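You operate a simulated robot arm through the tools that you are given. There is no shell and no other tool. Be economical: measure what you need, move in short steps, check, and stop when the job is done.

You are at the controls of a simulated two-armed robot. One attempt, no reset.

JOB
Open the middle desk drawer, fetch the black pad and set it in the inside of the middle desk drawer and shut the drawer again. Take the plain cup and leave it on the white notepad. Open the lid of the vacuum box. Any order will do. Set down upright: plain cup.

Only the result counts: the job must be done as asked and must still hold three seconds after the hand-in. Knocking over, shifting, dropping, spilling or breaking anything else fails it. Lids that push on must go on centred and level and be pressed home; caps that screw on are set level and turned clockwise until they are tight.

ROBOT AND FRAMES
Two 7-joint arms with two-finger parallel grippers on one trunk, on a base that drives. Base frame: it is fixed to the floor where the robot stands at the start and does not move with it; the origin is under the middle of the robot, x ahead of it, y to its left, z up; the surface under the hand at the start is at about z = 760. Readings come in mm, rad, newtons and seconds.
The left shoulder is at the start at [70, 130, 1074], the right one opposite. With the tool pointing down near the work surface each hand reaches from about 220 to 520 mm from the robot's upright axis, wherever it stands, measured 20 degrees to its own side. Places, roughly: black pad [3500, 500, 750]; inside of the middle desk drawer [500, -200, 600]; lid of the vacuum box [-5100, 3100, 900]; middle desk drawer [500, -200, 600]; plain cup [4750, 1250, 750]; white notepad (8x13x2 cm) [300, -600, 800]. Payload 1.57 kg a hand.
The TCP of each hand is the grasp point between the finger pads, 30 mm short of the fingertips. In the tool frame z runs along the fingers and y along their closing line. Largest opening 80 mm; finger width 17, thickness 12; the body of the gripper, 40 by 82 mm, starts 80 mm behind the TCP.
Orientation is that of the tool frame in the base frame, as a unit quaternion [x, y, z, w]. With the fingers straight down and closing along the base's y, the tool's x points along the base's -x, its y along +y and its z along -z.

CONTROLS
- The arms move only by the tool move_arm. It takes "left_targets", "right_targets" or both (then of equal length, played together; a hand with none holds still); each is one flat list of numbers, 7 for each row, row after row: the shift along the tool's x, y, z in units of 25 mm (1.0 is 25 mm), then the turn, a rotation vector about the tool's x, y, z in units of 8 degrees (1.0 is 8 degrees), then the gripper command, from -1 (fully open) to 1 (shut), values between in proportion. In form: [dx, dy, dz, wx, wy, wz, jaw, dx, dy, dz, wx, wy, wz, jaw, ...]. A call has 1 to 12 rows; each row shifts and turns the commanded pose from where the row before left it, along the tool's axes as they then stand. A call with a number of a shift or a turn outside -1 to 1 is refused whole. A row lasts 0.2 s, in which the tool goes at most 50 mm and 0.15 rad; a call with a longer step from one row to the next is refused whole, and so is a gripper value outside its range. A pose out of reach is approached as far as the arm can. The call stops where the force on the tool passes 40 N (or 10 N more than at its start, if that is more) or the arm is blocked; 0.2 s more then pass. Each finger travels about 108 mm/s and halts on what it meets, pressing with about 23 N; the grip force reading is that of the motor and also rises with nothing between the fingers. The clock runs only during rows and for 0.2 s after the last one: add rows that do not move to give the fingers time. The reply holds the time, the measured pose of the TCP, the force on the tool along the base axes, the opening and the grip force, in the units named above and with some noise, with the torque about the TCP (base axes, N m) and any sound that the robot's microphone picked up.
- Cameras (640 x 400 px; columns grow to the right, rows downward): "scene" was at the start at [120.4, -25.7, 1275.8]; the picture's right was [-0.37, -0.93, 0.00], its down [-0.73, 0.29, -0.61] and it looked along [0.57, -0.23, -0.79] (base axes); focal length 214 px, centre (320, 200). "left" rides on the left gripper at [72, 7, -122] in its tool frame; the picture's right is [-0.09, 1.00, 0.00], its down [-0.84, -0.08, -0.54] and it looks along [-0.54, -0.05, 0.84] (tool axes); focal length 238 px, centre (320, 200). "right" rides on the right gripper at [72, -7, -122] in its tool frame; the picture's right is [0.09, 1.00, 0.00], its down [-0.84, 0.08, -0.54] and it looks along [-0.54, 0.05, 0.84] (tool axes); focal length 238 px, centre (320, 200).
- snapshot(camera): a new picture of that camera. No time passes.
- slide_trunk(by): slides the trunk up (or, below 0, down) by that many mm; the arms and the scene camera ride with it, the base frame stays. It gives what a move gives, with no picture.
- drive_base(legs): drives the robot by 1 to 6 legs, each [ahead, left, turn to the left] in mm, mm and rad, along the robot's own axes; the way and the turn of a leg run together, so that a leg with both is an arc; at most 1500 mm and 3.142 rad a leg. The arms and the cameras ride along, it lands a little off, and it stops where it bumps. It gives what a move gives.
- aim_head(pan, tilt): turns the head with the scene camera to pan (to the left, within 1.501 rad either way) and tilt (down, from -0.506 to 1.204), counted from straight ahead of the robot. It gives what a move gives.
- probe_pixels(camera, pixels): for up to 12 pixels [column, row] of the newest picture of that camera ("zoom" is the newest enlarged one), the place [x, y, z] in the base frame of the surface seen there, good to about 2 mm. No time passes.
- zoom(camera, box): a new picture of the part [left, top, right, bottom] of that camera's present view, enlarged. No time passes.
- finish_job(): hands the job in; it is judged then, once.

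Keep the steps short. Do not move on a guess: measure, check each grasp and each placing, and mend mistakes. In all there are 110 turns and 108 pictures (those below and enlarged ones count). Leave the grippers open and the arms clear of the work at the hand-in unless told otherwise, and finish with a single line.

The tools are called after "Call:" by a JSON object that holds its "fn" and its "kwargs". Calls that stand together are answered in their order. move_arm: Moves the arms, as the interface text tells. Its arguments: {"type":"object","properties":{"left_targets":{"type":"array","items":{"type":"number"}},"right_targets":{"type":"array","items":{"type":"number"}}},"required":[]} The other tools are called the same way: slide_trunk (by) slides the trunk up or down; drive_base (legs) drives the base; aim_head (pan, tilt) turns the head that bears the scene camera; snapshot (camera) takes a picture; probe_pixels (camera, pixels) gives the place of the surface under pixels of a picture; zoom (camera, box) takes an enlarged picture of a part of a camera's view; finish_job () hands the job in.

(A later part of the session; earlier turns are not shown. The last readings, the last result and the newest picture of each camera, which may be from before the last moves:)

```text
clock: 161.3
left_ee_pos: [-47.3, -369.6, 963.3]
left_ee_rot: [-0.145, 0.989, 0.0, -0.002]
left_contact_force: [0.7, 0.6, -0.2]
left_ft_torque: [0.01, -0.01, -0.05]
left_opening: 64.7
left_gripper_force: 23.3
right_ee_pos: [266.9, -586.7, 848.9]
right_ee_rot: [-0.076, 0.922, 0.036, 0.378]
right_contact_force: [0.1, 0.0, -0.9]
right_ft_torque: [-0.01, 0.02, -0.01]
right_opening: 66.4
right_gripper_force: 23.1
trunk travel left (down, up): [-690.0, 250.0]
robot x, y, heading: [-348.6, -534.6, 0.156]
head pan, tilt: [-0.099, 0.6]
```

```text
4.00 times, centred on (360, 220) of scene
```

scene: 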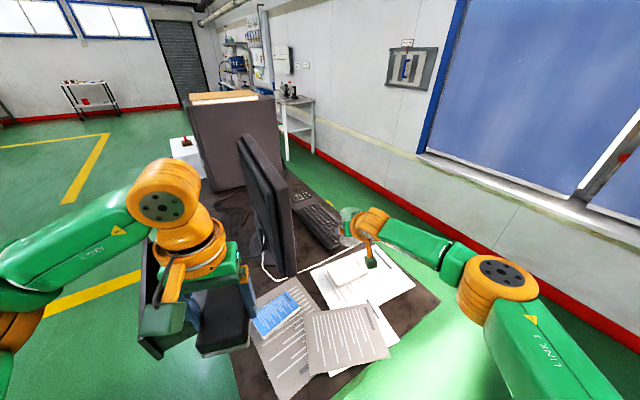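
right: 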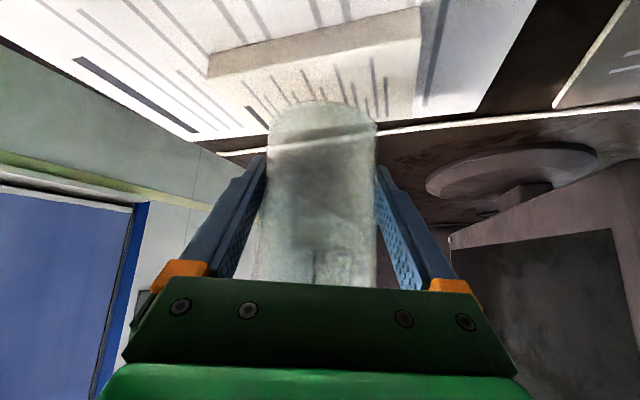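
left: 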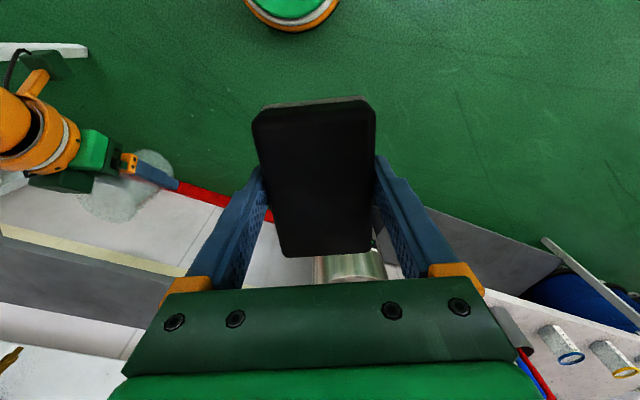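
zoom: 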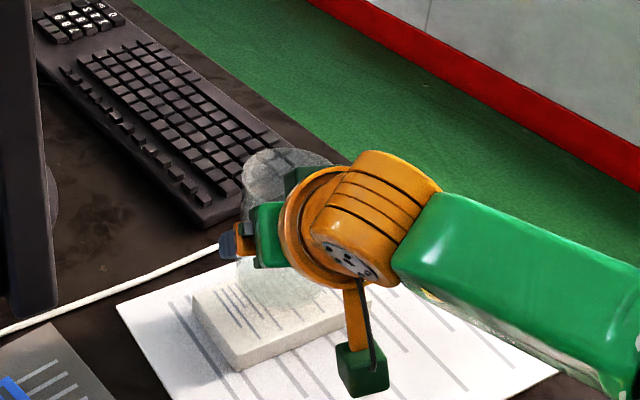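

Call:
{"fn": "probe_pixels", "kwargs": {"camera": "zoom", "pixels": [[362, 375], [350, 395], [200, 300], [235, 362], [320, 330]]}}

Call:
{"fn": "probe_pixels", "kwargs": {"camera": "right", "pixels": [[215, 85], [415, 45], [415, 110], [240, 120], [300, 60], [320, 104], [320, 115], [255, 135]]}}

```text
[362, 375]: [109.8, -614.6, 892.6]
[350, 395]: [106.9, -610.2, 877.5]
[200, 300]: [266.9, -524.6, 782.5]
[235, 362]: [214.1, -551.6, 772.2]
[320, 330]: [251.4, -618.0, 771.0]
```

```text
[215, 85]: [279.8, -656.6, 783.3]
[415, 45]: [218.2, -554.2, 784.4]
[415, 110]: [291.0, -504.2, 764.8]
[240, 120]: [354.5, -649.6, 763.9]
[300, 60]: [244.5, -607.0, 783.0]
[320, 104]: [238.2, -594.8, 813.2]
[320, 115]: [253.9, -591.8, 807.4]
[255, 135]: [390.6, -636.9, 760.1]
```

Everything matches. I lower 20 mm with the arm, then feel for contact.

Call:
{"fn": "move_arm", "kwargs": {"right_targets": [0.1414, 0, 0.1414, 0, 0, 0, 1, 0.1414, 0, 0.1414, 0, 0, 0, 1, 0.1414, 0, 0.1414, 0, 0, 0, 1, 0.1414, 0, 0.1414, 0, 0, 0, 1, 0, 0, 0, 0, 0, 0, 1]}}

Call:
{"fn": "move_arm", "kwargs": {"right_targets": [0.057, 0, 0.057, 0, 0, 0, 1, 0, 0, 0, 0, 0, 0, 1]}}

```text
clock: 162.6
left_ee_pos: [-47.7, -368.8, 962.5]
left_ee_rot: [-0.146, 0.989, 0.001, -0.001]
left_contact_force: [-0.9, -0.4, -0.4]
left_ft_torque: [0.02, -0.02, 0.01]
left_opening: 64.6
left_gripper_force: 22.8
right_ee_pos: [265.0, -587.5, 828.4]
right_ee_rot: [-0.075, 0.922, 0.036, 0.377]
right_contact_force: [0.1, -0.8, 0.5]
right_ft_torque: [0.0, -0.02, -0.01]
right_opening: 66.6
right_gripper_force: 23.3
trunk travel left (down, up): [-690.0, 250.0]
robot x, y, heading: [-348.1, -534.1, 0.157]
head pan, tilt: [-0.099, 0.6]
```

```text
clock: 163.2
left_ee_pos: [-49.5, -369.8, 963.0]
left_ee_rot: [-0.146, 0.989, 0.001, -0.001]
left_contact_force: [0.0, 0.1, -0.3]
left_ft_torque: [0.0, -0.01, -0.01]
left_opening: 64.6
left_gripper_force: 23.0
right_ee_pos: [266.0, -586.1, 825.5]
right_ee_rot: [-0.076, 0.922, 0.036, 0.377]
right_contact_force: [0.0, 0.0, -0.4]
right_ft_torque: [0.0, 0.02, 0.0]
right_opening: 66.4
right_gripper_force: 23.5
trunk travel left (down, up): [-690.0, 250.0]
robot x, y, heading: [-349.3, -536.4, 0.156]
head pan, tilt: [-0.099, 0.6]
```

No contact yet at TCP z 825.5; I go down in 1 mm steps.

Call:
{"fn": "move_arm", "kwargs": {"right_targets": [0.04, 0, 0.04, 0, 0, 0, 1, 0, 0, 0, 0, 0, 0, 1]}}

Call:
{"fn": "move_arm", "kwargs": {"right_targets": [0.03, 0, 0.03, 0, 0, 0, 1, 0, 0, 0, 0, 0, 0, 1]}}

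Call:
{"fn": "snapshot", "kwargs": {"camera": "right"}}

```text
clock: 163.8
left_ee_pos: [-47.4, -369.1, 962.0]
left_ee_rot: [-0.147, 0.989, 0.001, -0.001]
left_contact_force: [0.9, 1.1, -0.3]
left_ft_torque: [0.02, 0.0, 0.02]
left_opening: 64.5
left_gripper_force: 22.7
right_ee_pos: [267.0, -587.5, 825.4]
right_ee_rot: [-0.075, 0.923, 0.035, 0.377]
right_contact_force: [1.1, -0.2, -0.4]
right_ft_torque: [0.02, -0.01, 0.04]
right_opening: 66.4
right_gripper_force: 22.7
trunk travel left (down, up): [-690.0, 250.0]
robot x, y, heading: [-350.6, -536.3, 0.159]
head pan, tilt: [-0.099, 0.6]
```

```text
clock: 164.3
left_ee_pos: [-48.0, -368.9, 962.6]
left_ee_rot: [-0.146, 0.989, 0.0, 0.0]
left_contact_force: [0.2, -0.5, -0.8]
left_ft_torque: [-0.02, -0.01, -0.01]
left_opening: 64.4
left_gripper_force: 22.9
right_ee_pos: [265.3, -587.4, 824.3]
right_ee_rot: [-0.075, 0.922, 0.036, 0.377]
right_contact_force: [0.6, -0.9, 3.2]
right_ft_torque: [-0.11, -0.09, 0.02]
right_opening: 66.6
right_gripper_force: 23.1
trunk travel left (down, up): [-690.0, 250.0]
robot x, y, heading: [-353.0, -535.3, 0.162]
head pan, tilt: [-0.099, 0.6]
```

```text
50 pictures are left
```

right: 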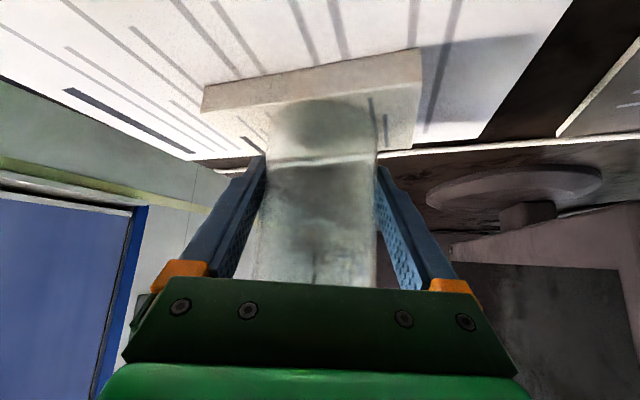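

Contact at 3 N, the cup centred on the notepad. I open the jaws and check.

Call:
{"fn": "move_arm", "kwargs": {"right_targets": [0, 0, 0, 0, 0, 0, 0.5, 0, 0, 0, 0, 0, 0, -0.8, 0, 0, 0, 0, 0, 0, -1, 0, 0, 0, 0, 0, 0, -1]}}

Call:
{"fn": "snapshot", "kwargs": {"camera": "right"}}

```text
clock: 165.3
left_ee_pos: [-47.2, -369.3, 962.1]
left_ee_rot: [-0.146, 0.989, 0.001, -0.001]
left_contact_force: [-0.2, 1.1, -0.1]
left_ft_torque: [-0.01, 0.01, 0.0]
left_opening: 64.9
left_gripper_force: 23.3
right_ee_pos: [265.7, -587.8, 824.8]
right_ee_rot: [-0.076, 0.922, 0.036, 0.377]
right_contact_force: [-0.6, 0.0, 1.1]
right_ft_torque: [0.0, 0.03, 0.02]
right_opening: 80.0
right_gripper_force: 0.1
trunk travel left (down, up): [-690.0, 250.0]
robot x, y, heading: [-348.6, -534.2, 0.157]
head pan, tilt: [-0.099, 0.6]
```

```text
49 pictures are left
```

right: 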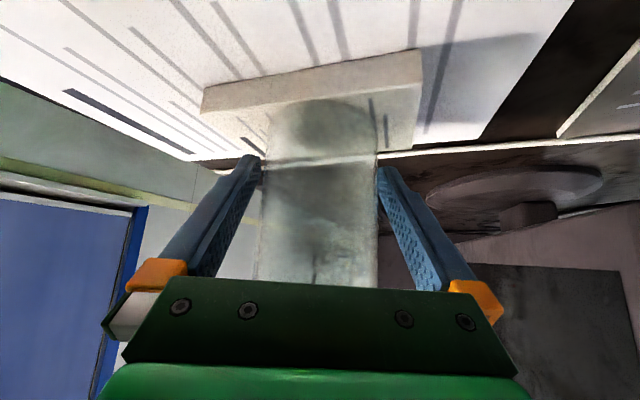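

Released and the cup stands still. I withdraw straight back 120 mm.

Call:
{"fn": "move_arm", "kwargs": {"right_targets": [0.4, 0, -0.4, 0, 0, 0, -1, 0.5, 0, -0.5, 0, 0, 0, -1, 0.6, 0, -0.6, 0, 0, 0, -1, 0.6, 0, -0.6, 0, 0, 0, -1, 0.6, 0, -0.6, 0, 0, 0, -1, 0.6, 0, -0.6, 0, 0, 0, -1]}}

Call:
{"fn": "slide_trunk", "kwargs": {"by": 150}}

Call:
{"fn": "drive_base", "kwargs": {"legs": [[-320, 0, 0]]}}

Call:
{"fn": "zoom", "kwargs": {"camera": "scene", "box": [240, 160, 416, 270]}}

```text
clock: 166.8
left_ee_pos: [-48.1, -369.8, 964.0]
left_ee_rot: [-0.146, 0.989, 0.001, 0.0]
left_contact_force: [-0.1, 0.0, -0.5]
left_ft_torque: [-0.02, 0.01, -0.01]
left_opening: 64.7
left_gripper_force: 23.5
right_ee_pos: [151.8, -606.6, 827.0]
right_ee_rot: [-0.076, 0.923, 0.036, 0.377]
right_contact_force: [1.5, 0.5, 0.5]
right_ft_torque: [-0.02, 0.0, -0.04]
right_opening: 79.9
right_gripper_force: 0.1
trunk travel left (down, up): [-690.0, 250.0]
robot x, y, heading: [-349.5, -536.0, 0.158]
head pan, tilt: [-0.099, 0.6]
```

```text
clock: 168.5
left_ee_pos: [-47.0, -369.6, 1112.0]
left_ee_rot: [-0.146, 0.989, 0.001, -0.001]
left_contact_force: [-0.5, -0.2, -0.8]
left_ft_torque: [-0.01, 0.02, 0.0]
left_opening: 64.7
left_gripper_force: 23.2
right_ee_pos: [151.4, -605.9, 975.2]
right_ee_rot: [-0.076, 0.923, 0.037, 0.377]
right_contact_force: [-0.3, -0.1, -0.1]
right_ft_torque: [-0.02, -0.01, 0.01]
right_opening: 79.8
right_gripper_force: 0.0
trunk travel left (down, up): [-840.0, 100.0]
robot x, y, heading: [-349.3, -535.0, 0.164]
head pan, tilt: [-0.099, 0.6]
```

```text
clock: 170.6
left_ee_pos: [-361.4, -418.4, 1111.8]
left_ee_rot: [-0.147, 0.989, 0.001, -0.001]
left_contact_force: [1.1, 0.0, -0.7]
left_ft_torque: [0.01, 0.02, 0.0]
left_opening: 64.6
left_gripper_force: 22.8
right_ee_pos: [-161.6, -657.1, 974.5]
right_ee_rot: [-0.075, 0.923, 0.036, 0.377]
right_contact_force: [0.1, 0.2, 0.7]
right_ft_torque: [0.0, 0.02, -0.02]
right_opening: 79.9
right_gripper_force: 0.0
trunk travel left (down, up): [-840.0, 100.0]
robot x, y, heading: [-661.1, -589.3, 0.16]
head pan, tilt: [-0.099, 0.6]
```

```text
3.64 times, centred on (328, 215) of scene
```

zoom: 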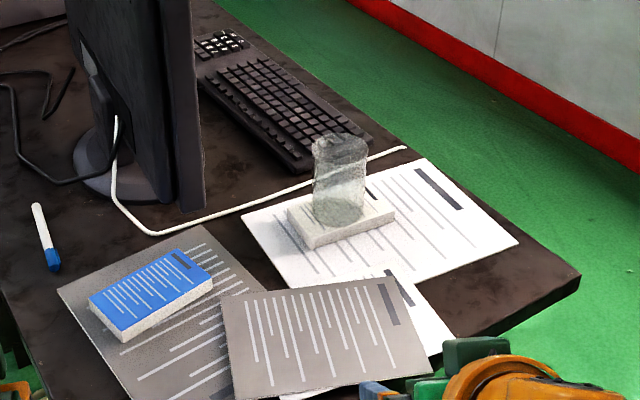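

The plain cup stands upright on the notepad. Now I fold the right hand back to vertical and drive to the drawer's front.

Call:
{"fn": "move_arm", "kwargs": {"right_targets": [0, 0, 0, 0, 0.9375, 0, -1, 0, 0, 0, 0, 0.9375, 0, -1, 0, 0, 0, 0, 0.9375, 0, -1, 0, 0, 0, 0, 0.9375, 0, -1, 0, 0, 0, 0, 0.9375, 0, -1, 0, 0, 0, 0, 0.9375, 0, -1, 0.8, 0, -1, 0, 0, 0, -1, 0.8, 0, -1, 0, 0, 0, -1, 0.8, 0, -1, 0, 0, 0, -1, 0.8, 0, -1, 0, 0, 0, -1]}}

Call:
{"fn": "drive_base", "kwargs": {"legs": [[173, 1076, 0], [0, 0, -1.1], [259, 429, 0]]}}

Call:
{"fn": "aim_head", "kwargs": {"pan": 0, "tilt": 0.8}}

Call:
{"fn": "snapshot", "kwargs": {"camera": "scene"}}

```text
clock: 172.8
left_ee_pos: [-364.5, -418.1, 1112.7]
left_ee_rot: [-0.147, 0.989, 0.001, 0.0]
left_contact_force: [-0.3, 0.4, -1.4]
left_ft_torque: [0.02, 0.01, 0.04]
left_opening: 64.5
left_gripper_force: 23.3
right_ee_pos: [-241.6, -670.7, 1076.8]
right_ee_rot: [-0.084, 0.996, 0.004, -0.004]
right_contact_force: [0.2, -0.1, -0.3]
right_ft_torque: [0.0, 0.0, -0.02]
right_opening: 80.1
right_gripper_force: 0.1
trunk travel left (down, up): [-840.0, 100.0]
robot x, y, heading: [-663.7, -584.3, 0.163]
head pan, tilt: [-0.099, 0.6]
```

```text
clock: 183.7
left_ee_pos: [125.7, 351.8, 1112.9]
left_ee_rot: [0.392, 0.92, 0.001, 0.0]
left_contact_force: [0.0, 0.2, -0.6]
left_ft_torque: [0.01, 0.02, -0.04]
left_opening: 64.8
left_gripper_force: 22.9
right_ee_pos: [-42.4, 129.3, 1076.6]
right_ee_rot: [0.449, 0.894, 0.007, -0.001]
right_contact_force: [-0.5, 0.4, 0.0]
right_ft_torque: [0.02, -0.02, 0.0]
right_opening: 80.0
right_gripper_force: 0.1
trunk travel left (down, up): [-840.0, 100.0]
robot x, y, heading: [-158.4, 543.6, -0.937]
head pan, tilt: [-0.099, 0.6]
```

```text
clock: 184.5
left_ee_pos: [127.1, 352.9, 1113.5]
left_ee_rot: [0.392, 0.92, 0.001, -0.001]
left_contact_force: [0.5, 0.0, -0.8]
left_ft_torque: [0.01, -0.03, -0.04]
left_opening: 64.6
left_gripper_force: 23.3
right_ee_pos: [-41.7, 129.7, 1077.3]
right_ee_rot: [0.449, 0.894, 0.006, -0.002]
right_contact_force: [0.0, -0.1, -0.1]
right_ft_torque: [0.0, -0.03, 0.03]
right_opening: 79.7
right_gripper_force: 0.0
trunk travel left (down, up): [-840.0, 100.0]
robot x, y, heading: [-161.3, 545.6, -0.94]
head pan, tilt: [0.0, 0.799]
```

```text
47 pictures are left
```

scene: 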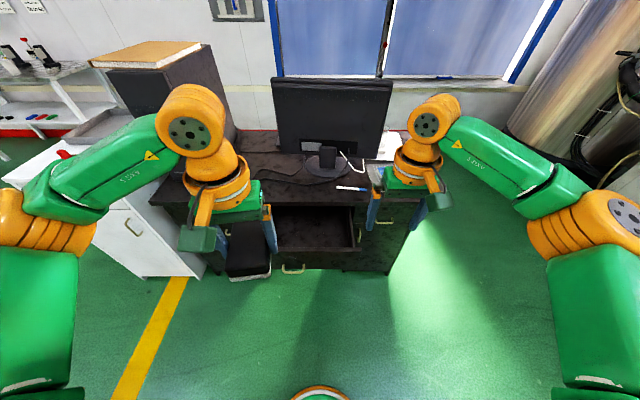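

Call:
{"fn": "probe_pixels", "kwargs": {"camera": "scene", "pixels": [[320, 249], [300, 252], [350, 249], [352, 225], [310, 235], [320, 212], [335, 205], [320, 185]]}}

Call:
{"fn": "zoom", "kwargs": {"camera": "scene", "box": [200, 170, 400, 295]}}

```text
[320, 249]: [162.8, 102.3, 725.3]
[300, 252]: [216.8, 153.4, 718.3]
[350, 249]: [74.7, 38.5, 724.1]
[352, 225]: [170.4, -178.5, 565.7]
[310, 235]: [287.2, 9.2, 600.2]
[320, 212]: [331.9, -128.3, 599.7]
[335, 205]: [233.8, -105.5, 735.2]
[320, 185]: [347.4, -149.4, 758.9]
```

```text
3.20 times, centred on (300, 232) of scene
```

zoom: 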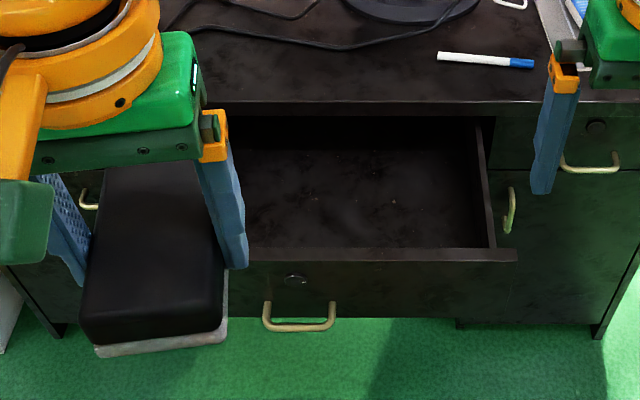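

Call:
{"fn": "probe_pixels", "kwargs": {"camera": "scene", "pixels": [[200, 245], [198, 235], [190, 240], [205, 215], [247, 200], [250, 250], [248, 275]]}}

Call:
{"fn": "snapshot", "kwargs": {"camera": "left"}}

```text
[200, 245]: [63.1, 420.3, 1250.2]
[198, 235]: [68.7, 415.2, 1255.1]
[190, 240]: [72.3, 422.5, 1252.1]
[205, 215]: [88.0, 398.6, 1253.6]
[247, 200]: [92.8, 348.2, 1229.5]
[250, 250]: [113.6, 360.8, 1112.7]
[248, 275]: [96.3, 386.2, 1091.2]
```

```text
45 pictures are left
```

left: 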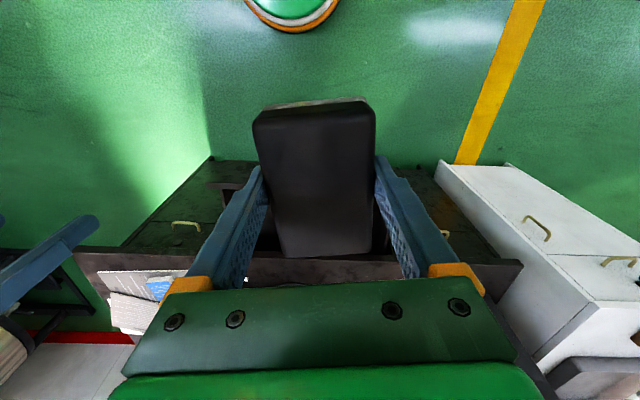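

The wrist box stays well above the rim. I extend the left hand 100 mm, lower it 200 mm by arm, then drive ahead 220 mm so the pad hangs over the drawer.

Call:
{"fn": "move_arm", "kwargs": {"left_targets": [-1, 0, 0, 0, 0, 0, 1, -1, 0, 0, 0, 0, 0, 1, -1, 0, 0, 0, 0, 0, 1, -1, 0, 0, 0, 0, 0, 1, 0, 0, 1, 0, 0, 0, 1, 0, 0, 1, 0, 0, 0, 1, 0, 0, 1, 0, 0, 0, 1, 0, 0, 1, 0, 0, 0, 1, 0, 0, 1, 0, 0, 0, 1, 0, 0, 1, 0, 0, 0, 1, 0, 0, 1, 0, 0, 0, 1, 0, 0, 1, 0, 0, 0, 1]}}

Call:
{"fn": "drive_base", "kwargs": {"legs": [[220, 0, 0]]}}

Call:
{"fn": "snapshot", "kwargs": {"camera": "left"}}

```text
clock: 187.1
left_ee_pos: [196.0, 279.4, 911.5]
left_ee_rot: [0.392, 0.92, 0.001, 0.0]
left_contact_force: [-0.6, -0.5, -1.2]
left_ft_torque: [0.02, 0.0, 0.01]
left_opening: 64.6
left_gripper_force: 22.9
right_ee_pos: [-40.8, 129.0, 1076.7]
right_ee_rot: [0.448, 0.894, 0.006, -0.002]
right_contact_force: [-0.9, -0.7, 0.2]
right_ft_torque: [0.03, 0.02, -0.01]
right_opening: 80.0
right_gripper_force: 0.0
trunk travel left (down, up): [-840.0, 100.0]
robot x, y, heading: [-159.9, 542.1, -0.947]
head pan, tilt: [0.0, 0.799]
```

```text
clock: 188.7
left_ee_pos: [323.3, 106.5, 913.3]
left_ee_rot: [0.391, 0.92, 0.0, 0.001]
left_contact_force: [-0.5, -0.4, -0.5]
left_ft_torque: [0.0, 0.0, -0.02]
left_opening: 64.3
left_gripper_force: 23.2
right_ee_pos: [86.4, -46.3, 1077.7]
right_ee_rot: [0.449, 0.894, 0.006, -0.002]
right_contact_force: [-1.0, 0.0, 0.4]
right_ft_torque: [0.0, 0.0, -0.02]
right_opening: 79.9
right_gripper_force: 0.0
trunk travel left (down, up): [-840.0, 100.0]
robot x, y, heading: [-29.5, 367.9, -0.94]
head pan, tilt: [0.0, 0.799]
```

```text
44 pictures are left
```

left: 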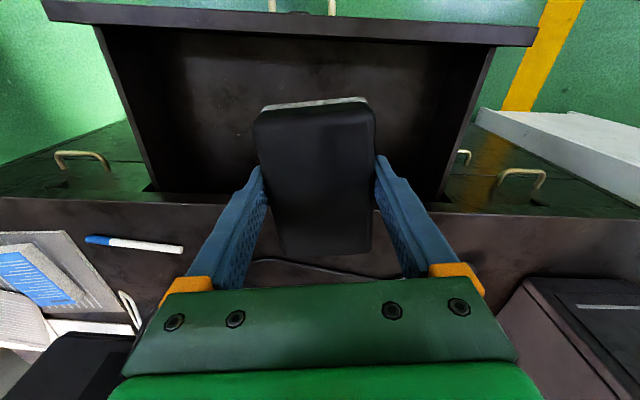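

The pad hangs at the drawer's opening (110 mm in front of the desk edge). I lower the trunk 250 mm.

Call:
{"fn": "slide_trunk", "kwargs": {"by": -250}}

Call:
{"fn": "snapshot", "kwargs": {"camera": "left"}}

```text
clock: 191.3
left_ee_pos: [325.3, 104.3, 663.3]
left_ee_rot: [0.392, 0.92, 0.001, 0.0]
left_contact_force: [-0.9, 0.2, -1.5]
left_ft_torque: [-0.02, 0.0, -0.03]
left_opening: 64.7
left_gripper_force: 23.3
right_ee_pos: [87.3, -47.6, 827.4]
right_ee_rot: [0.449, 0.893, 0.006, -0.002]
right_contact_force: [0.7, 0.1, -0.3]
right_ft_torque: [-0.03, 0.01, -0.04]
right_opening: 79.7
right_gripper_force: 0.1
trunk travel left (down, up): [-590.0, 350.0]
robot x, y, heading: [-32.9, 368.3, -0.939]
head pan, tilt: [0.0, 0.799]
```

```text
43 pictures are left
```

left: 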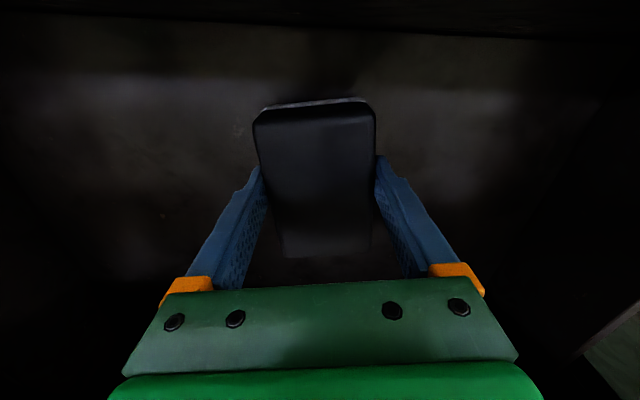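

Call:
{"fn": "move_arm", "kwargs": {"left_targets": [0, 0, 0.4, 0, 0, 0, 1, 0, 0, 0.4, 0, 0, 0, 1, 0, 0, 0.08, 0, 0, 0, 1, 0, 0, 0, 0, 0, 0, 1]}}

Call:
{"fn": "move_arm", "kwargs": {"left_targets": [0, 0, 0.08, 0, 0, 0, 1, 0, 0, 0, 0, 0, 0, 1]}}

Call:
{"fn": "move_arm", "kwargs": {"left_targets": [0, 0, 0.06, 0, 0, 0, 1, 0, 0, 0, 0, 0, 0, 1]}}

```text
clock: 192.3
left_ee_pos: [324.6, 105.1, 641.3]
left_ee_rot: [0.392, 0.92, 0.001, -0.001]
left_contact_force: [0.4, -0.1, -1.2]
left_ft_torque: [0.0, 0.04, 0.0]
left_opening: 64.7
left_gripper_force: 22.8
right_ee_pos: [88.3, -46.0, 826.1]
right_ee_rot: [0.45, 0.893, 0.007, -0.002]
right_contact_force: [-0.1, 0.3, 0.1]
right_ft_torque: [0.01, -0.06, 0.0]
right_opening: 80.1
right_gripper_force: 0.0
trunk travel left (down, up): [-590.0, 350.0]
robot x, y, heading: [-31.7, 369.4, -0.937]
head pan, tilt: [0.0, 0.799]
```

```text
clock: 192.9
left_ee_pos: [324.7, 104.6, 638.4]
left_ee_rot: [0.391, 0.92, 0.0, 0.001]
left_contact_force: [2.1, -1.4, 7.4]
left_ft_torque: [-0.29, -0.03, 0.05]
left_opening: 64.6
left_gripper_force: 23.2
right_ee_pos: [86.1, -45.7, 826.8]
right_ee_rot: [0.449, 0.893, 0.006, -0.002]
right_contact_force: [0.5, 0.9, 0.3]
right_ft_torque: [0.03, 0.04, 0.01]
right_opening: 79.9
right_gripper_force: 0.0
trunk travel left (down, up): [-590.0, 350.0]
robot x, y, heading: [-33.2, 371.8, -0.941]
head pan, tilt: [0.0, 0.799]
```

```text
clock: 193.5
left_ee_pos: [323.3, 106.9, 638.0]
left_ee_rot: [0.391, 0.921, 0.0, 0.003]
left_contact_force: [4.9, 0.4, 22.5]
left_ft_torque: [0.29, 0.19, 0.0]
left_opening: 64.5
left_gripper_force: 22.9
right_ee_pos: [85.4, -45.5, 828.5]
right_ee_rot: [0.448, 0.894, 0.006, 0.0]
right_contact_force: [-0.1, 0.8, 0.0]
right_ft_torque: [-0.01, -0.01, 0.0]
right_opening: 80.0
right_gripper_force: 0.0
trunk travel left (down, up): [-590.0, 350.0]
robot x, y, heading: [-32.2, 367.8, -0.941]
head pan, tilt: [0.0, 0.799]
```

The pad rests on the drawer floor. I ease up 1.5 mm, open, and lift the hand out.

Call:
{"fn": "move_arm", "kwargs": {"left_targets": [0, 0, -0.06, 0, 0, 0, 1, 0, 0, 0, 0, 0, 0, 0, 0, 0, 0, 0, 0, 0, -1, 0, 0, 0, 0, 0, 0, -1, 0, 0, 0, 0, 0, 0, -1, 0, 0, -0.8, 0, 0, 0, -1, 0, 0, -1, 0, 0, 0, -1, 0, 0, -1, 0, 0, 0, -1, 0, 0, -1, 0, 0, 0, -1, 0, 0, -1, 0, 0, 0, -1]}}

Call:
{"fn": "slide_trunk", "kwargs": {"by": 200}}

Call:
{"fn": "snapshot", "kwargs": {"camera": "left"}}

```text
clock: 195.7
left_ee_pos: [325.6, 104.4, 759.3]
left_ee_rot: [0.392, 0.92, 0.001, 0.0]
left_contact_force: [0.8, 0.3, -0.2]
left_ft_torque: [0.04, 0.0, 0.0]
left_opening: 79.6
left_gripper_force: 0.2
right_ee_pos: [87.1, -46.7, 826.2]
right_ee_rot: [0.449, 0.893, 0.006, -0.001]
right_contact_force: [-0.9, 0.2, 0.6]
right_ft_torque: [-0.02, 0.0, 0.01]
right_opening: 79.8
right_gripper_force: 0.1
trunk travel left (down, up): [-590.0, 350.0]
robot x, y, heading: [-32.7, 367.3, -0.936]
head pan, tilt: [0.0, 0.799]
```

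```text
clock: 197.9
left_ee_pos: [326.2, 104.5, 958.8]
left_ee_rot: [0.391, 0.92, 0.001, 0.0]
left_contact_force: [0.0, 0.3, 0.2]
left_ft_torque: [0.01, -0.01, 0.0]
left_opening: 80.1
left_gripper_force: 0.0
right_ee_pos: [87.9, -47.1, 1026.4]
right_ee_rot: [0.449, 0.893, 0.008, -0.001]
right_contact_force: [0.4, 0.3, 1.0]
right_ft_torque: [-0.03, 0.0, -0.04]
right_opening: 80.0
right_gripper_force: 0.2
trunk travel left (down, up): [-790.0, 150.0]
robot x, y, heading: [-28.1, 368.4, -0.937]
head pan, tilt: [0.0, 0.799]
```

```text
42 pictures are left
```

left: 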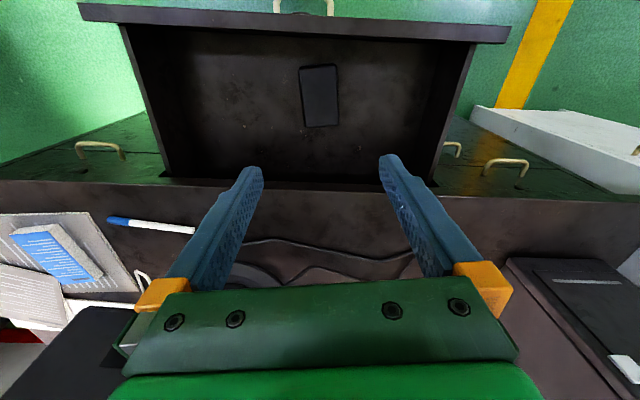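

The pad lies flat in the drawer. Next I back off and bring the left hand up and pointing forward again to push the drawer shut.

Call:
{"fn": "drive_base", "kwargs": {"legs": [[-330, 0, 0]]}}

Call:
{"fn": "move_arm", "kwargs": {"left_targets": [0, 0, -1, 0, 0, 0.95, -1, 0, 0, -1, 0, 0, 0, -1, 0, 0, -1, 0, 0, 0, -1, 0, 0, -1, 0, 0, 0, -1, 0, 0, -1, 0, 0, 0, -1, 0, 0, -1, 0, 0, 0, 1, 0, 0, -1, 0, 0, 0, 1, 0, 0, -1, 0, 0, 0, 1]}}

Call:
{"fn": "move_arm", "kwargs": {"left_targets": [0, 0, 0, -0.577, -0.577, 0.577, 1, 0, 0, 0, -0.577, -0.577, 0.577, 1, 0, 0, 0, -0.577, -0.577, 0.577, 1, 0, 0, 0, -0.577, -0.577, 0.577, 1, 0, 0, 0, -0.577, -0.577, 0.577, 1, 0, 0, 0, -0.577, -0.577, 0.577, 1, 0, 0, 0, -0.577, -0.577, 0.577, 1, 0, 0, 0, -0.577, -0.577, 0.577, 1]}}

Call:
{"fn": "move_arm", "kwargs": {"left_targets": [0, 0, 0, -0.577, -0.577, 0.577, 1, 0, 0, 0, -0.577, -0.577, 0.577, 1, 0, 0, 0, -0.577, -0.577, 0.577, 1, 0, 0, 0, -0.577, -0.577, 0.577, 1, 0, 0, 0, -0.577, -0.577, 0.577, 1, 0, 0, 0, -0.577, -0.577, 0.577, 1, 0, 0, 0, -0.577, -0.577, 0.577, 1]}}

```text
clock: 200.1
left_ee_pos: [132.2, 368.4, 958.0]
left_ee_rot: [0.392, 0.92, 0.002, -0.002]
left_contact_force: [0.5, 0.2, -1.0]
left_ft_torque: [0.03, 0.04, -0.01]
left_opening: 80.0
left_gripper_force: 0.1
right_ee_pos: [-106.8, 217.9, 1026.0]
right_ee_rot: [0.45, 0.893, 0.008, -0.003]
right_contact_force: [0.4, 0.1, -0.4]
right_ft_torque: [0.01, 0.05, 0.0]
right_opening: 80.0
right_gripper_force: 0.0
trunk travel left (down, up): [-790.0, 150.0]
robot x, y, heading: [-228.6, 635.5, -0.94]
head pan, tilt: [0.0, 0.799]
```

```text
clock: 201.9
left_ee_pos: [128.6, 370.8, 1159.0]
left_ee_rot: [0.453, 0.892, 0.0, 0.001]
left_contact_force: [0.2, 1.0, 0.2]
left_ft_torque: [0.03, -0.02, -0.01]
left_opening: 0.2
left_gripper_force: 21.8
right_ee_pos: [-108.4, 218.8, 1026.4]
right_ee_rot: [0.451, 0.893, 0.007, -0.002]
right_contact_force: [-0.2, -0.6, 0.2]
right_ft_torque: [0.0, -0.01, 0.0]
right_opening: 80.0
right_gripper_force: 0.1
trunk travel left (down, up): [-790.0, 150.0]
robot x, y, heading: [-226.1, 637.0, -0.94]
head pan, tilt: [0.0, 0.799]
```

```text
clock: 203.7
left_ee_pos: [129.7, 371.0, 1157.4]
left_ee_rot: [0.657, 0.617, 0.135, 0.412]
left_contact_force: [-0.3, 0.1, 0.3]
left_ft_torque: [0.02, -0.01, -0.01]
left_opening: 0.0
left_gripper_force: 21.2
right_ee_pos: [-109.0, 219.7, 1026.4]
right_ee_rot: [0.451, 0.893, 0.006, -0.002]
right_contact_force: [-0.4, 0.4, 0.0]
right_ft_torque: [-0.02, 0.0, -0.02]
right_opening: 79.9
right_gripper_force: 0.0
trunk travel left (down, up): [-790.0, 150.0]
robot x, y, heading: [-227.6, 632.1, -0.942]
head pan, tilt: [0.0, 0.799]
```

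```text
clock: 205.3
left_ee_pos: [130.5, 348.2, 1159.9]
left_ee_rot: [0.674, 0.223, 0.216, 0.67]
left_contact_force: [-0.2, 0.3, -0.1]
left_ft_torque: [-0.03, -0.03, 0.0]
left_opening: 0.1
left_gripper_force: 21.6
left hand out of reach, approached as far as the arm can: row 6, 7
right_ee_pos: [-109.6, 219.3, 1026.7]
right_ee_rot: [0.45, 0.893, 0.007, -0.001]
right_contact_force: [-0.2, 1.0, 0.5]
right_ft_torque: [-0.02, -0.04, -0.02]
right_opening: 79.7
right_gripper_force: 0.1
trunk travel left (down, up): [-790.0, 150.0]
robot x, y, heading: [-226.4, 633.2, -0.94]
head pan, tilt: [0.0, 0.799]
```

The left hand points forward, closed. I pull the right hand back 140 mm for clearance, lower the trunk, and shift left so the fingertips meet the drawer face beside the lock, above the handle.

Call:
{"fn": "move_arm", "kwargs": {"right_targets": [0.8, 0, 0, 0, 0, 0, -1, 0.8, 0, 0, 0, 0, 0, -1, 0.8, 0, 0, 0, 0, 0, -1, 0.8, 0, 0, 0, 0, 0, -1, 0.8, 0, 0, 0, 0, 0, -1, 0.8, 0, 0, 0, 0, 0, -1, 0.8, 0, 0, 0, 0, 0, -1]}}

Call:
{"fn": "slide_trunk", "kwargs": {"by": -400}}

Call:
{"fn": "slide_trunk", "kwargs": {"by": -80}}

Call:
{"fn": "drive_base", "kwargs": {"legs": [[100, 40, 0]]}}

Call:
{"fn": "snapshot", "kwargs": {"camera": "left"}}

Call:
{"fn": "snapshot", "kwargs": {"camera": "scene"}}

```text
clock: 206.9
left_ee_pos: [130.3, 350.1, 1159.1]
left_ee_rot: [0.674, 0.224, 0.216, 0.67]
left_contact_force: [0.9, -0.3, -0.7]
left_ft_torque: [0.02, -0.02, 0.01]
left_opening: 0.0
left_gripper_force: 21.4
right_ee_pos: [-192.4, 332.4, 1027.1]
right_ee_rot: [0.452, 0.892, 0.006, -0.001]
right_contact_force: [1.0, -0.4, -0.3]
right_ft_torque: [-0.04, 0.01, 0.01]
right_opening: 80.1
right_gripper_force: 0.1
trunk travel left (down, up): [-790.0, 150.0]
robot x, y, heading: [-223.6, 635.1, -0.945]
head pan, tilt: [0.0, 0.799]
```

```text
clock: 210.7
left_ee_pos: [132.5, 348.7, 759.2]
left_ee_rot: [0.674, 0.224, 0.216, 0.67]
left_contact_force: [-0.9, -0.5, 0.0]
left_ft_torque: [-0.01, 0.0, -0.02]
left_opening: 0.0
left_gripper_force: 21.1
right_ee_pos: [-191.0, 331.0, 628.0]
right_ee_rot: [0.449, 0.893, 0.007, -0.001]
right_contact_force: [-0.5, 0.7, 1.0]
right_ft_torque: [-0.02, -0.02, 0.02]
right_opening: 80.0
right_gripper_force: 0.0
trunk travel left (down, up): [-390.0, 550.0]
robot x, y, heading: [-228.9, 631.8, -0.943]
head pan, tilt: [0.0, 0.799]
```

```text
clock: 211.9
left_ee_pos: [130.3, 348.8, 680.1]
left_ee_rot: [0.675, 0.223, 0.216, 0.669]
left_contact_force: [-0.4, 1.0, -0.4]
left_ft_torque: [0.0, -0.03, -0.03]
left_opening: 0.2
left_gripper_force: 21.1
right_ee_pos: [-191.5, 332.8, 546.6]
right_ee_rot: [0.45, 0.893, 0.005, -0.003]
right_contact_force: [0.3, 0.4, 0.4]
right_ft_torque: [0.0, 0.0, 0.03]
right_opening: 80.2
right_gripper_force: 0.0
trunk travel left (down, up): [-310.0, 630.0]
robot x, y, heading: [-225.9, 632.5, -0.945]
head pan, tilt: [0.0, 0.799]
```

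```text
clock: 213.1
left_ee_pos: [221.6, 291.1, 678.9]
left_ee_rot: [0.675, 0.224, 0.215, 0.669]
left_contact_force: [0.2, -0.3, -0.8]
left_ft_torque: [-0.02, 0.03, 0.01]
left_opening: 0.2
left_gripper_force: 21.1
right_ee_pos: [-101.7, 274.5, 547.1]
right_ee_rot: [0.451, 0.893, 0.006, -0.002]
right_contact_force: [-0.4, -0.3, -0.6]
right_ft_torque: [0.03, -0.02, -0.01]
right_opening: 79.9
right_gripper_force: 0.1
trunk travel left (down, up): [-310.0, 630.0]
robot x, y, heading: [-136.2, 574.1, -0.94]
head pan, tilt: [0.0, 0.799]
```

```text
41 pictures are left
```

left: 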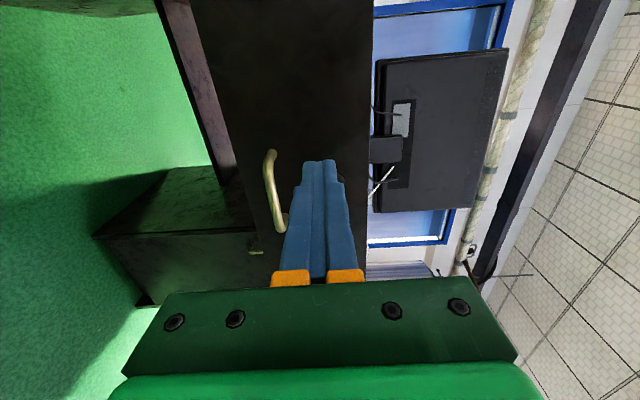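

```text
40 pictures are left
```

scene: 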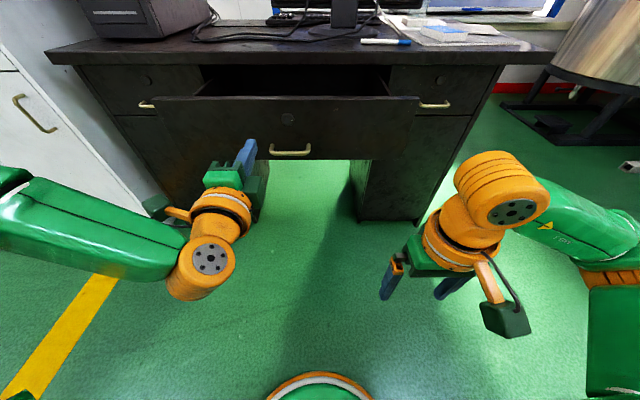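

Tips are some 75 mm before the face, 48 mm left of the handle's centre, above the bar. I drive on to push the drawer.

Call:
{"fn": "drive_base", "kwargs": {"legs": [[180, 0, 0]]}}

Call:
{"fn": "drive_base", "kwargs": {"legs": [[115, 0, 0]]}}

Call:
{"fn": "snapshot", "kwargs": {"camera": "scene"}}

```text
clock: 214.6
left_ee_pos: [325.8, 143.9, 678.2]
left_ee_rot: [0.675, 0.223, 0.214, 0.67]
left_contact_force: [0.1, 0.4, -0.3]
left_ft_torque: [0.01, -0.01, -0.02]
left_opening: 0.1
left_gripper_force: 21.0
right_ee_pos: [3.1, 128.2, 548.8]
right_ee_rot: [0.451, 0.892, 0.005, -0.002]
right_contact_force: [0.7, -0.7, 0.3]
right_ft_torque: [0.01, 0.02, -0.03]
right_opening: 80.2
right_gripper_force: 0.1
trunk travel left (down, up): [-310.0, 630.0]
robot x, y, heading: [-33.0, 432.4, -0.943]
head pan, tilt: [0.0, 0.799]
```

```text
clock: 215.8
left_ee_pos: [395.5, 51.0, 679.9]
left_ee_rot: [0.675, 0.224, 0.215, 0.67]
left_contact_force: [-0.4, 0.2, 0.0]
left_ft_torque: [0.0, -0.03, 0.02]
left_opening: 0.0
left_gripper_force: 21.1
right_ee_pos: [72.2, 35.3, 548.1]
right_ee_rot: [0.45, 0.893, 0.006, -0.002]
right_contact_force: [-0.6, 0.4, 0.4]
right_ft_torque: [0.04, -0.01, 0.0]
right_opening: 79.8
right_gripper_force: 0.1
trunk travel left (down, up): [-310.0, 630.0]
robot x, y, heading: [36.7, 339.7, -0.941]
head pan, tilt: [0.0, 0.799]
```

```text
39 pictures are left
```

scene: 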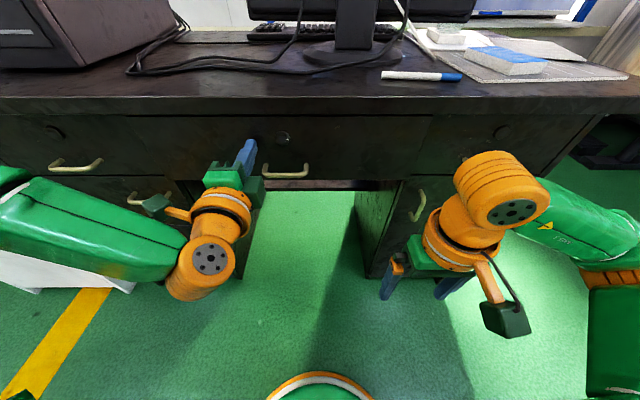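

About 18 mm remain. I push the rest with the arm in small steps, watching the force.

Call:
{"fn": "move_arm", "kwargs": {"left_targets": [0, 0, 0.3, 0, 0, 0, 1, 0, 0, 0.3, 0, 0, 0, 1, 0, 0, 0, 0, 0, 0, 1]}}

Call:
{"fn": "drive_base", "kwargs": {"legs": [[8, 0, 0]]}}

Call:
{"fn": "zoom", "kwargs": {"camera": "scene", "box": [120, 90, 440, 290]}}

```text
clock: 216.6
left_ee_pos: [404.6, 38.2, 679.4]
left_ee_rot: [0.675, 0.223, 0.215, 0.67]
left_contact_force: [-0.3, 1.0, 0.9]
left_ft_torque: [-0.04, -0.03, 0.0]
left_opening: 0.0
left_gripper_force: 21.3
right_ee_pos: [71.2, 35.8, 547.6]
right_ee_rot: [0.451, 0.893, 0.006, -0.002]
right_contact_force: [0.7, 0.6, -0.1]
right_ft_torque: [-0.04, 0.02, -0.03]
right_opening: 79.7
right_gripper_force: 0.0
trunk travel left (down, up): [-310.0, 630.0]
robot x, y, heading: [38.5, 337.1, -0.937]
head pan, tilt: [0.0, 0.799]
```

```text
clock: 217.3
left_ee_pos: [409.3, 33.1, 679.1]
left_ee_rot: [0.675, 0.223, 0.215, 0.67]
left_contact_force: [0.3, 0.9, -0.2]
left_ft_torque: [-0.02, 0.02, 0.01]
left_opening: 0.0
left_gripper_force: 21.3
right_ee_pos: [77.5, 28.5, 547.7]
right_ee_rot: [0.452, 0.892, 0.006, -0.002]
right_contact_force: [-0.1, -0.2, -0.2]
right_ft_torque: [-0.01, -0.01, -0.02]
right_opening: 80.1
right_gripper_force: 0.1
trunk travel left (down, up): [-310.0, 630.0]
robot x, y, heading: [46.2, 332.4, -0.945]
head pan, tilt: [0.0, 0.799]
```

```text
2.00 times, centred on (280, 190) of scene
```

zoom: 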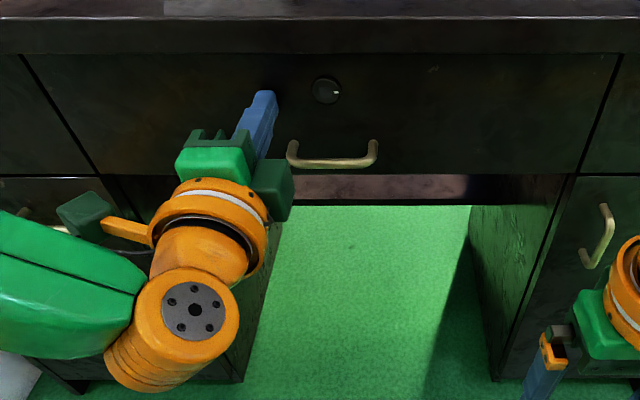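

Call:
{"fn": "probe_pixels", "kwargs": {"camera": "zoom", "pixels": [[450, 130], [540, 130], [610, 130], [625, 120], [290, 140], [60, 100], [30, 100], [330, 163], [40, 140], [120, 100]]}}

Call:
{"fn": "move_arm", "kwargs": {"left_targets": [0, 0, 0.15, 0, 0, 0, 1, 0, 0, 0.15, 0, 0, 0, 1, 0, 0, 0.15, 0, 0, 0, 1, 0, 0, 0, 0, 0, 0, 1]}}

```text
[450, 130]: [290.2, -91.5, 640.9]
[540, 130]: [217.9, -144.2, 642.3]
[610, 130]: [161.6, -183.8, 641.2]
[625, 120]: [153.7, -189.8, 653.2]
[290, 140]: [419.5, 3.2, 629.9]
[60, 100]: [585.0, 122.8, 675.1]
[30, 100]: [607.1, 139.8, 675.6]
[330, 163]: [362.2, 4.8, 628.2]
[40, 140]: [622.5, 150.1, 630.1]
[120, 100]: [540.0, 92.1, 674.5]
```

```text
clock: 218.0
left_ee_pos: [408.8, 32.1, 680.6]
left_ee_rot: [0.676, 0.222, 0.214, 0.669]
left_contact_force: [-12.3, 17.7, 0.2]
left_ft_torque: [-0.18, -0.11, 0.08]
left_opening: 0.0
left_gripper_force: 21.0
right_ee_pos: [73.6, 31.9, 549.2]
right_ee_rot: [0.452, 0.892, 0.004, 0.001]
right_contact_force: [0.0, -0.1, 0.7]
right_ft_torque: [0.01, 0.02, -0.01]
right_opening: 80.0
right_gripper_force: 0.1
trunk travel left (down, up): [-310.0, 630.0]
robot x, y, heading: [41.0, 334.4, -0.94]
head pan, tilt: [0.0, 0.799]
stopped in row 3 (left hand): the force on the tool passed its limit at 45 N (the readings are from after the stop); the commanded pose is now the measured one
```

The drawer stopped at 45 N and its face is flush with its neighbours (29 mm against 28–30 mm): shut. I back off, raise the trunk, and turn toward the vacuum box.

Call:
{"fn": "drive_base", "kwargs": {"legs": [[-600, 0, 0]]}}

Call:
{"fn": "slide_trunk", "kwargs": {"by": 400}}

Call:
{"fn": "drive_base", "kwargs": {"legs": [[0, 0, -2.66]]}}

Call:
{"fn": "aim_head", "kwargs": {"pan": 0, "tilt": 0.25}}

Call:
{"fn": "snapshot", "kwargs": {"camera": "scene"}}

```text
clock: 221.4
left_ee_pos: [58.8, 517.1, 677.3]
left_ee_rot: [0.678, 0.224, 0.216, 0.665]
left_contact_force: [0.2, 0.8, 0.5]
left_ft_torque: [-0.01, -0.02, 0.03]
left_opening: 0.0
left_gripper_force: 21.3
right_ee_pos: [-278.5, 515.7, 547.3]
right_ee_rot: [0.447, 0.895, 0.006, -0.002]
right_contact_force: [0.0, -0.8, -0.7]
right_ft_torque: [0.0, -0.02, 0.03]
right_opening: 80.3
right_gripper_force: 0.1
trunk travel left (down, up): [-310.0, 630.0]
robot x, y, heading: [-312.6, 816.5, -0.934]
head pan, tilt: [0.0, 0.799]
```

```text
clock: 225.2
left_ee_pos: [59.0, 516.2, 1077.3]
left_ee_rot: [0.678, 0.224, 0.215, 0.666]
left_contact_force: [0.0, -0.3, 0.1]
left_ft_torque: [-0.02, 0.0, 0.02]
left_opening: 0.0
left_gripper_force: 21.4
right_ee_pos: [-278.3, 516.2, 948.0]
right_ee_rot: [0.448, 0.894, 0.006, -0.002]
right_contact_force: [-0.1, -0.3, -0.3]
right_ft_torque: [-0.04, -0.01, 0.0]
right_opening: 80.2
right_gripper_force: 0.0
trunk travel left (down, up): [-710.0, 230.0]
robot x, y, heading: [-316.0, 819.5, -0.936]
head pan, tilt: [0.0, 0.799]
```

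```text
clock: 231.9
left_ee_pos: [-781.0, 923.4, 1076.4]
left_ee_rot: [-0.374, 0.609, 0.599, -0.362]
left_contact_force: [-0.2, 0.9, 0.3]
left_ft_torque: [-0.01, 0.02, 0.0]
left_opening: 0.0
left_gripper_force: 21.1
right_ee_pos: [-480.2, 1073.9, 948.6]
right_ee_rot: [0.973, -0.232, 0.004, 0.005]
right_contact_force: [-0.3, -0.1, -0.3]
right_ft_torque: [0.02, 0.0, 0.01]
right_opening: 79.8
right_gripper_force: 0.0
trunk travel left (down, up): [-710.0, 230.0]
robot x, y, heading: [-313.6, 819.4, 2.667]
head pan, tilt: [0.0, 0.799]
```

```text
clock: 232.9
left_ee_pos: [-780.9, 923.6, 1075.9]
left_ee_rot: [-0.374, 0.609, 0.599, -0.361]
left_contact_force: [0.4, 0.4, -0.3]
left_ft_torque: [-0.01, 0.0, -0.05]
left_opening: 0.0
left_gripper_force: 21.4
right_ee_pos: [-479.8, 1074.2, 946.8]
right_ee_rot: [0.973, -0.232, 0.002, 0.006]
right_contact_force: [-0.5, -0.2, -0.8]
right_ft_torque: [-0.01, -0.01, -0.02]
right_opening: 80.0
right_gripper_force: 0.1
trunk travel left (down, up): [-710.0, 230.0]
robot x, y, heading: [-313.7, 818.7, 2.664]
head pan, tilt: [0.0, 0.25]
```

```text
37 pictures are left
```

scene: 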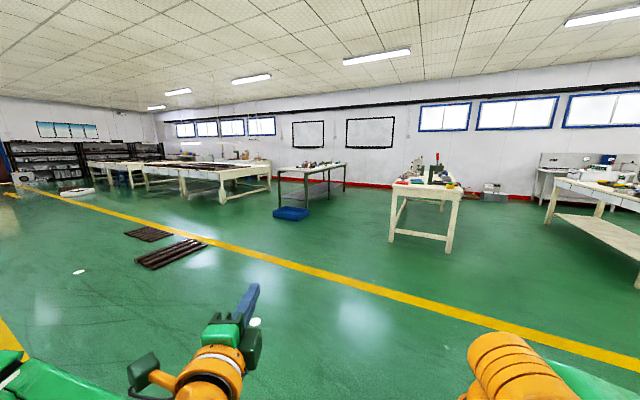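

Call:
{"fn": "zoom", "kwargs": {"camera": "scene", "box": [170, 130, 410, 280]}}

Call:
{"fn": "probe_pixels", "kwargs": {"camera": "zoom", "pixels": [[300, 95], [330, 90], [370, 90], [410, 85], [440, 88], [290, 110], [370, 120], [465, 95], [180, 70], [310, 225], [230, 100], [75, 100]]}}

```text
2.67 times, centred on (290, 205) of scene
```

zoom: 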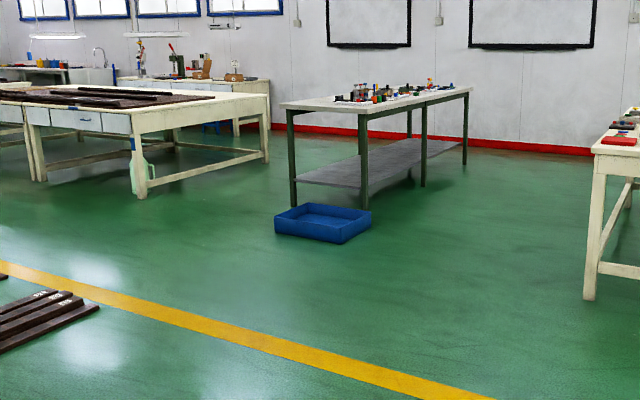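

```text
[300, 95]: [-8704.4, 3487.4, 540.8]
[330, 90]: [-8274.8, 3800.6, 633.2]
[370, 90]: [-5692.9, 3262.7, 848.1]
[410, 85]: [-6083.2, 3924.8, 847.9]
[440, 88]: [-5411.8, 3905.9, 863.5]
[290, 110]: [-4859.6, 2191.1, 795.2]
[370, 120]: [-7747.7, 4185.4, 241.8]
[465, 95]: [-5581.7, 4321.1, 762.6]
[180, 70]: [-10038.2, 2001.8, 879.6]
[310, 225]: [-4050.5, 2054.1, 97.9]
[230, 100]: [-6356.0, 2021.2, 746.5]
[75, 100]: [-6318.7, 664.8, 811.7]
```

The bench with small items seems to carry the vacuum box. I drive 3.3 m toward it and look.

Call:
{"fn": "drive_base", "kwargs": {"legs": [[1111, 19, 0], [1111, 19, 0], [1111, 19, 0]]}}

Call:
{"fn": "aim_head", "kwargs": {"pan": -0.1, "tilt": 0.35}}

Call:
{"fn": "snapshot", "kwargs": {"camera": "scene"}}

Call:
{"fn": "zoom", "kwargs": {"camera": "scene", "box": [200, 120, 520, 320]}}

```text
clock: 249.2
left_ee_pos: [-3778.6, 2414.5, 1076.3]
left_ee_rot: [-0.371, 0.61, 0.6, -0.36]
left_contact_force: [0.5, -0.4, -0.3]
left_ft_torque: [0.0, -0.01, -0.01]
left_opening: 0.0
left_gripper_force: 20.7
right_ee_pos: [-3476.2, 2561.9, 947.2]
right_ee_rot: [0.972, -0.236, 0.003, 0.005]
right_contact_force: [-0.9, -0.1, 0.1]
right_ft_torque: [-0.04, 0.01, 0.05]
right_opening: 80.2
right_gripper_force: 0.0
trunk travel left (down, up): [-710.0, 230.0]
robot x, y, heading: [-3312.6, 2305.9, 2.66]
head pan, tilt: [0.0, 0.25]
```

```text
clock: 249.9
left_ee_pos: [-3777.8, 2415.5, 1075.0]
left_ee_rot: [-0.371, 0.61, 0.6, -0.36]
left_contact_force: [-0.1, 0.4, 1.6]
left_ft_torque: [-0.04, 0.04, -0.05]
left_opening: 0.1
left_gripper_force: 21.0
right_ee_pos: [-3477.7, 2562.2, 946.9]
right_ee_rot: [0.972, -0.236, 0.003, 0.006]
right_contact_force: [1.0, -0.4, -0.4]
right_ft_torque: [0.0, 0.03, -0.02]
right_opening: 79.9
right_gripper_force: 0.1
trunk travel left (down, up): [-710.0, 230.0]
robot x, y, heading: [-3310.3, 2307.3, 2.661]
head pan, tilt: [-0.099, 0.351]
```

```text
35 pictures are left
```

scene: 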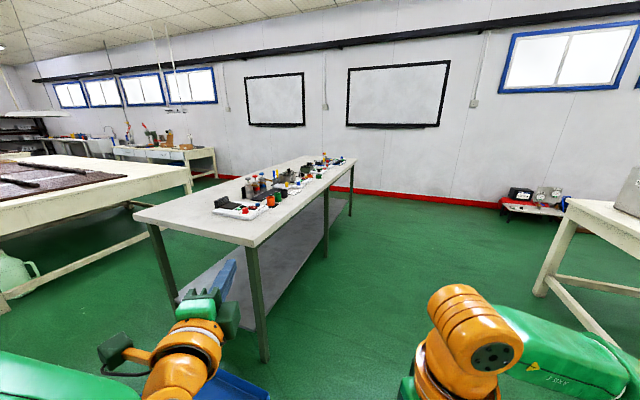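

```text
2.00 times, centred on (360, 220) of scene
```

zoom: 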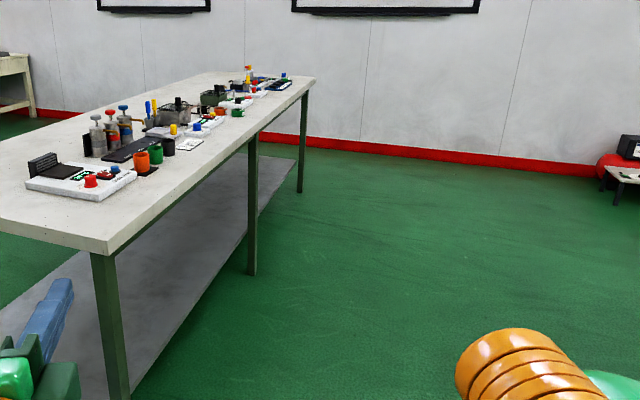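

Call:
{"fn": "zoom", "kwargs": {"camera": "scene", "box": [200, 145, 360, 245]}}

Call:
{"fn": "probe_pixels", "kwargs": {"camera": "zoom", "pixels": [[140, 255], [60, 265], [200, 190], [320, 150], [350, 165], [410, 130], [500, 70], [300, 210], [230, 230], [70, 220], [250, 150], [545, 80]]}}

```text
4.00 times, centred on (280, 195) of scene
```

zoom: 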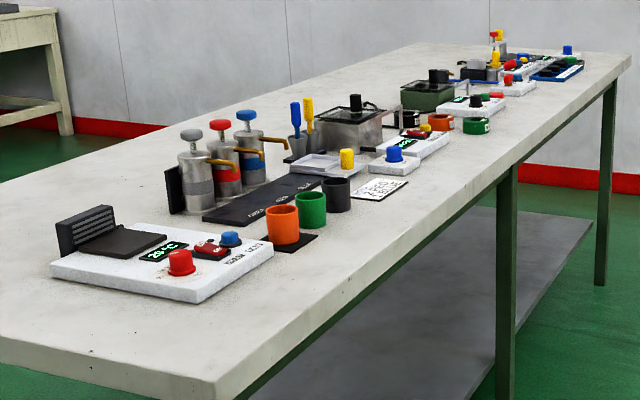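

```text
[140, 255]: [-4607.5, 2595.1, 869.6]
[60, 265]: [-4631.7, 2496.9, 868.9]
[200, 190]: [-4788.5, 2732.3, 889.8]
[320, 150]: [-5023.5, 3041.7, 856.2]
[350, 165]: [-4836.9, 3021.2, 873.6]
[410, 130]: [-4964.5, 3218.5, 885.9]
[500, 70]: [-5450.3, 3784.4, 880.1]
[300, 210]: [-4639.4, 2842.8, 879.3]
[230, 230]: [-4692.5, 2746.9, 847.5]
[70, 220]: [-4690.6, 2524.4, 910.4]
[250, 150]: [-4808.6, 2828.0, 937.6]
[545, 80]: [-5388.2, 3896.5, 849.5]
```

Call:
{"fn": "probe_pixels", "kwargs": {"camera": "zoom", "pixels": [[216, 380], [400, 250], [500, 165], [600, 80], [355, 112], [355, 125], [330, 125], [385, 120], [430, 88], [440, 75], [356, 100], [345, 140]]}}

Call:
{"fn": "zoom", "kwargs": {"camera": "scene", "box": [264, 150, 344, 200]}}

```text
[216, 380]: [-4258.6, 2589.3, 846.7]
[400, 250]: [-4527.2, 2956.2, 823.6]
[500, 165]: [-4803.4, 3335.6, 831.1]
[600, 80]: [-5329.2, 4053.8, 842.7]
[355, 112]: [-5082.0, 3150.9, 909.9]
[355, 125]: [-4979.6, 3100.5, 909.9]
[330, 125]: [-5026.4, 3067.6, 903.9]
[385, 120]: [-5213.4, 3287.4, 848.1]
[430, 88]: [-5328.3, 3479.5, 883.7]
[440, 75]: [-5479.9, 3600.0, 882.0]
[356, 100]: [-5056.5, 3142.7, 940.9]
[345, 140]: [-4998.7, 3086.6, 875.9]
```

```text
8.00 times, centred on (304, 175) of scene
```

zoom: 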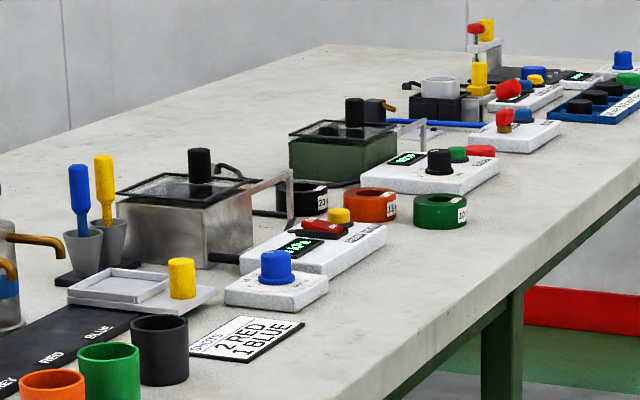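

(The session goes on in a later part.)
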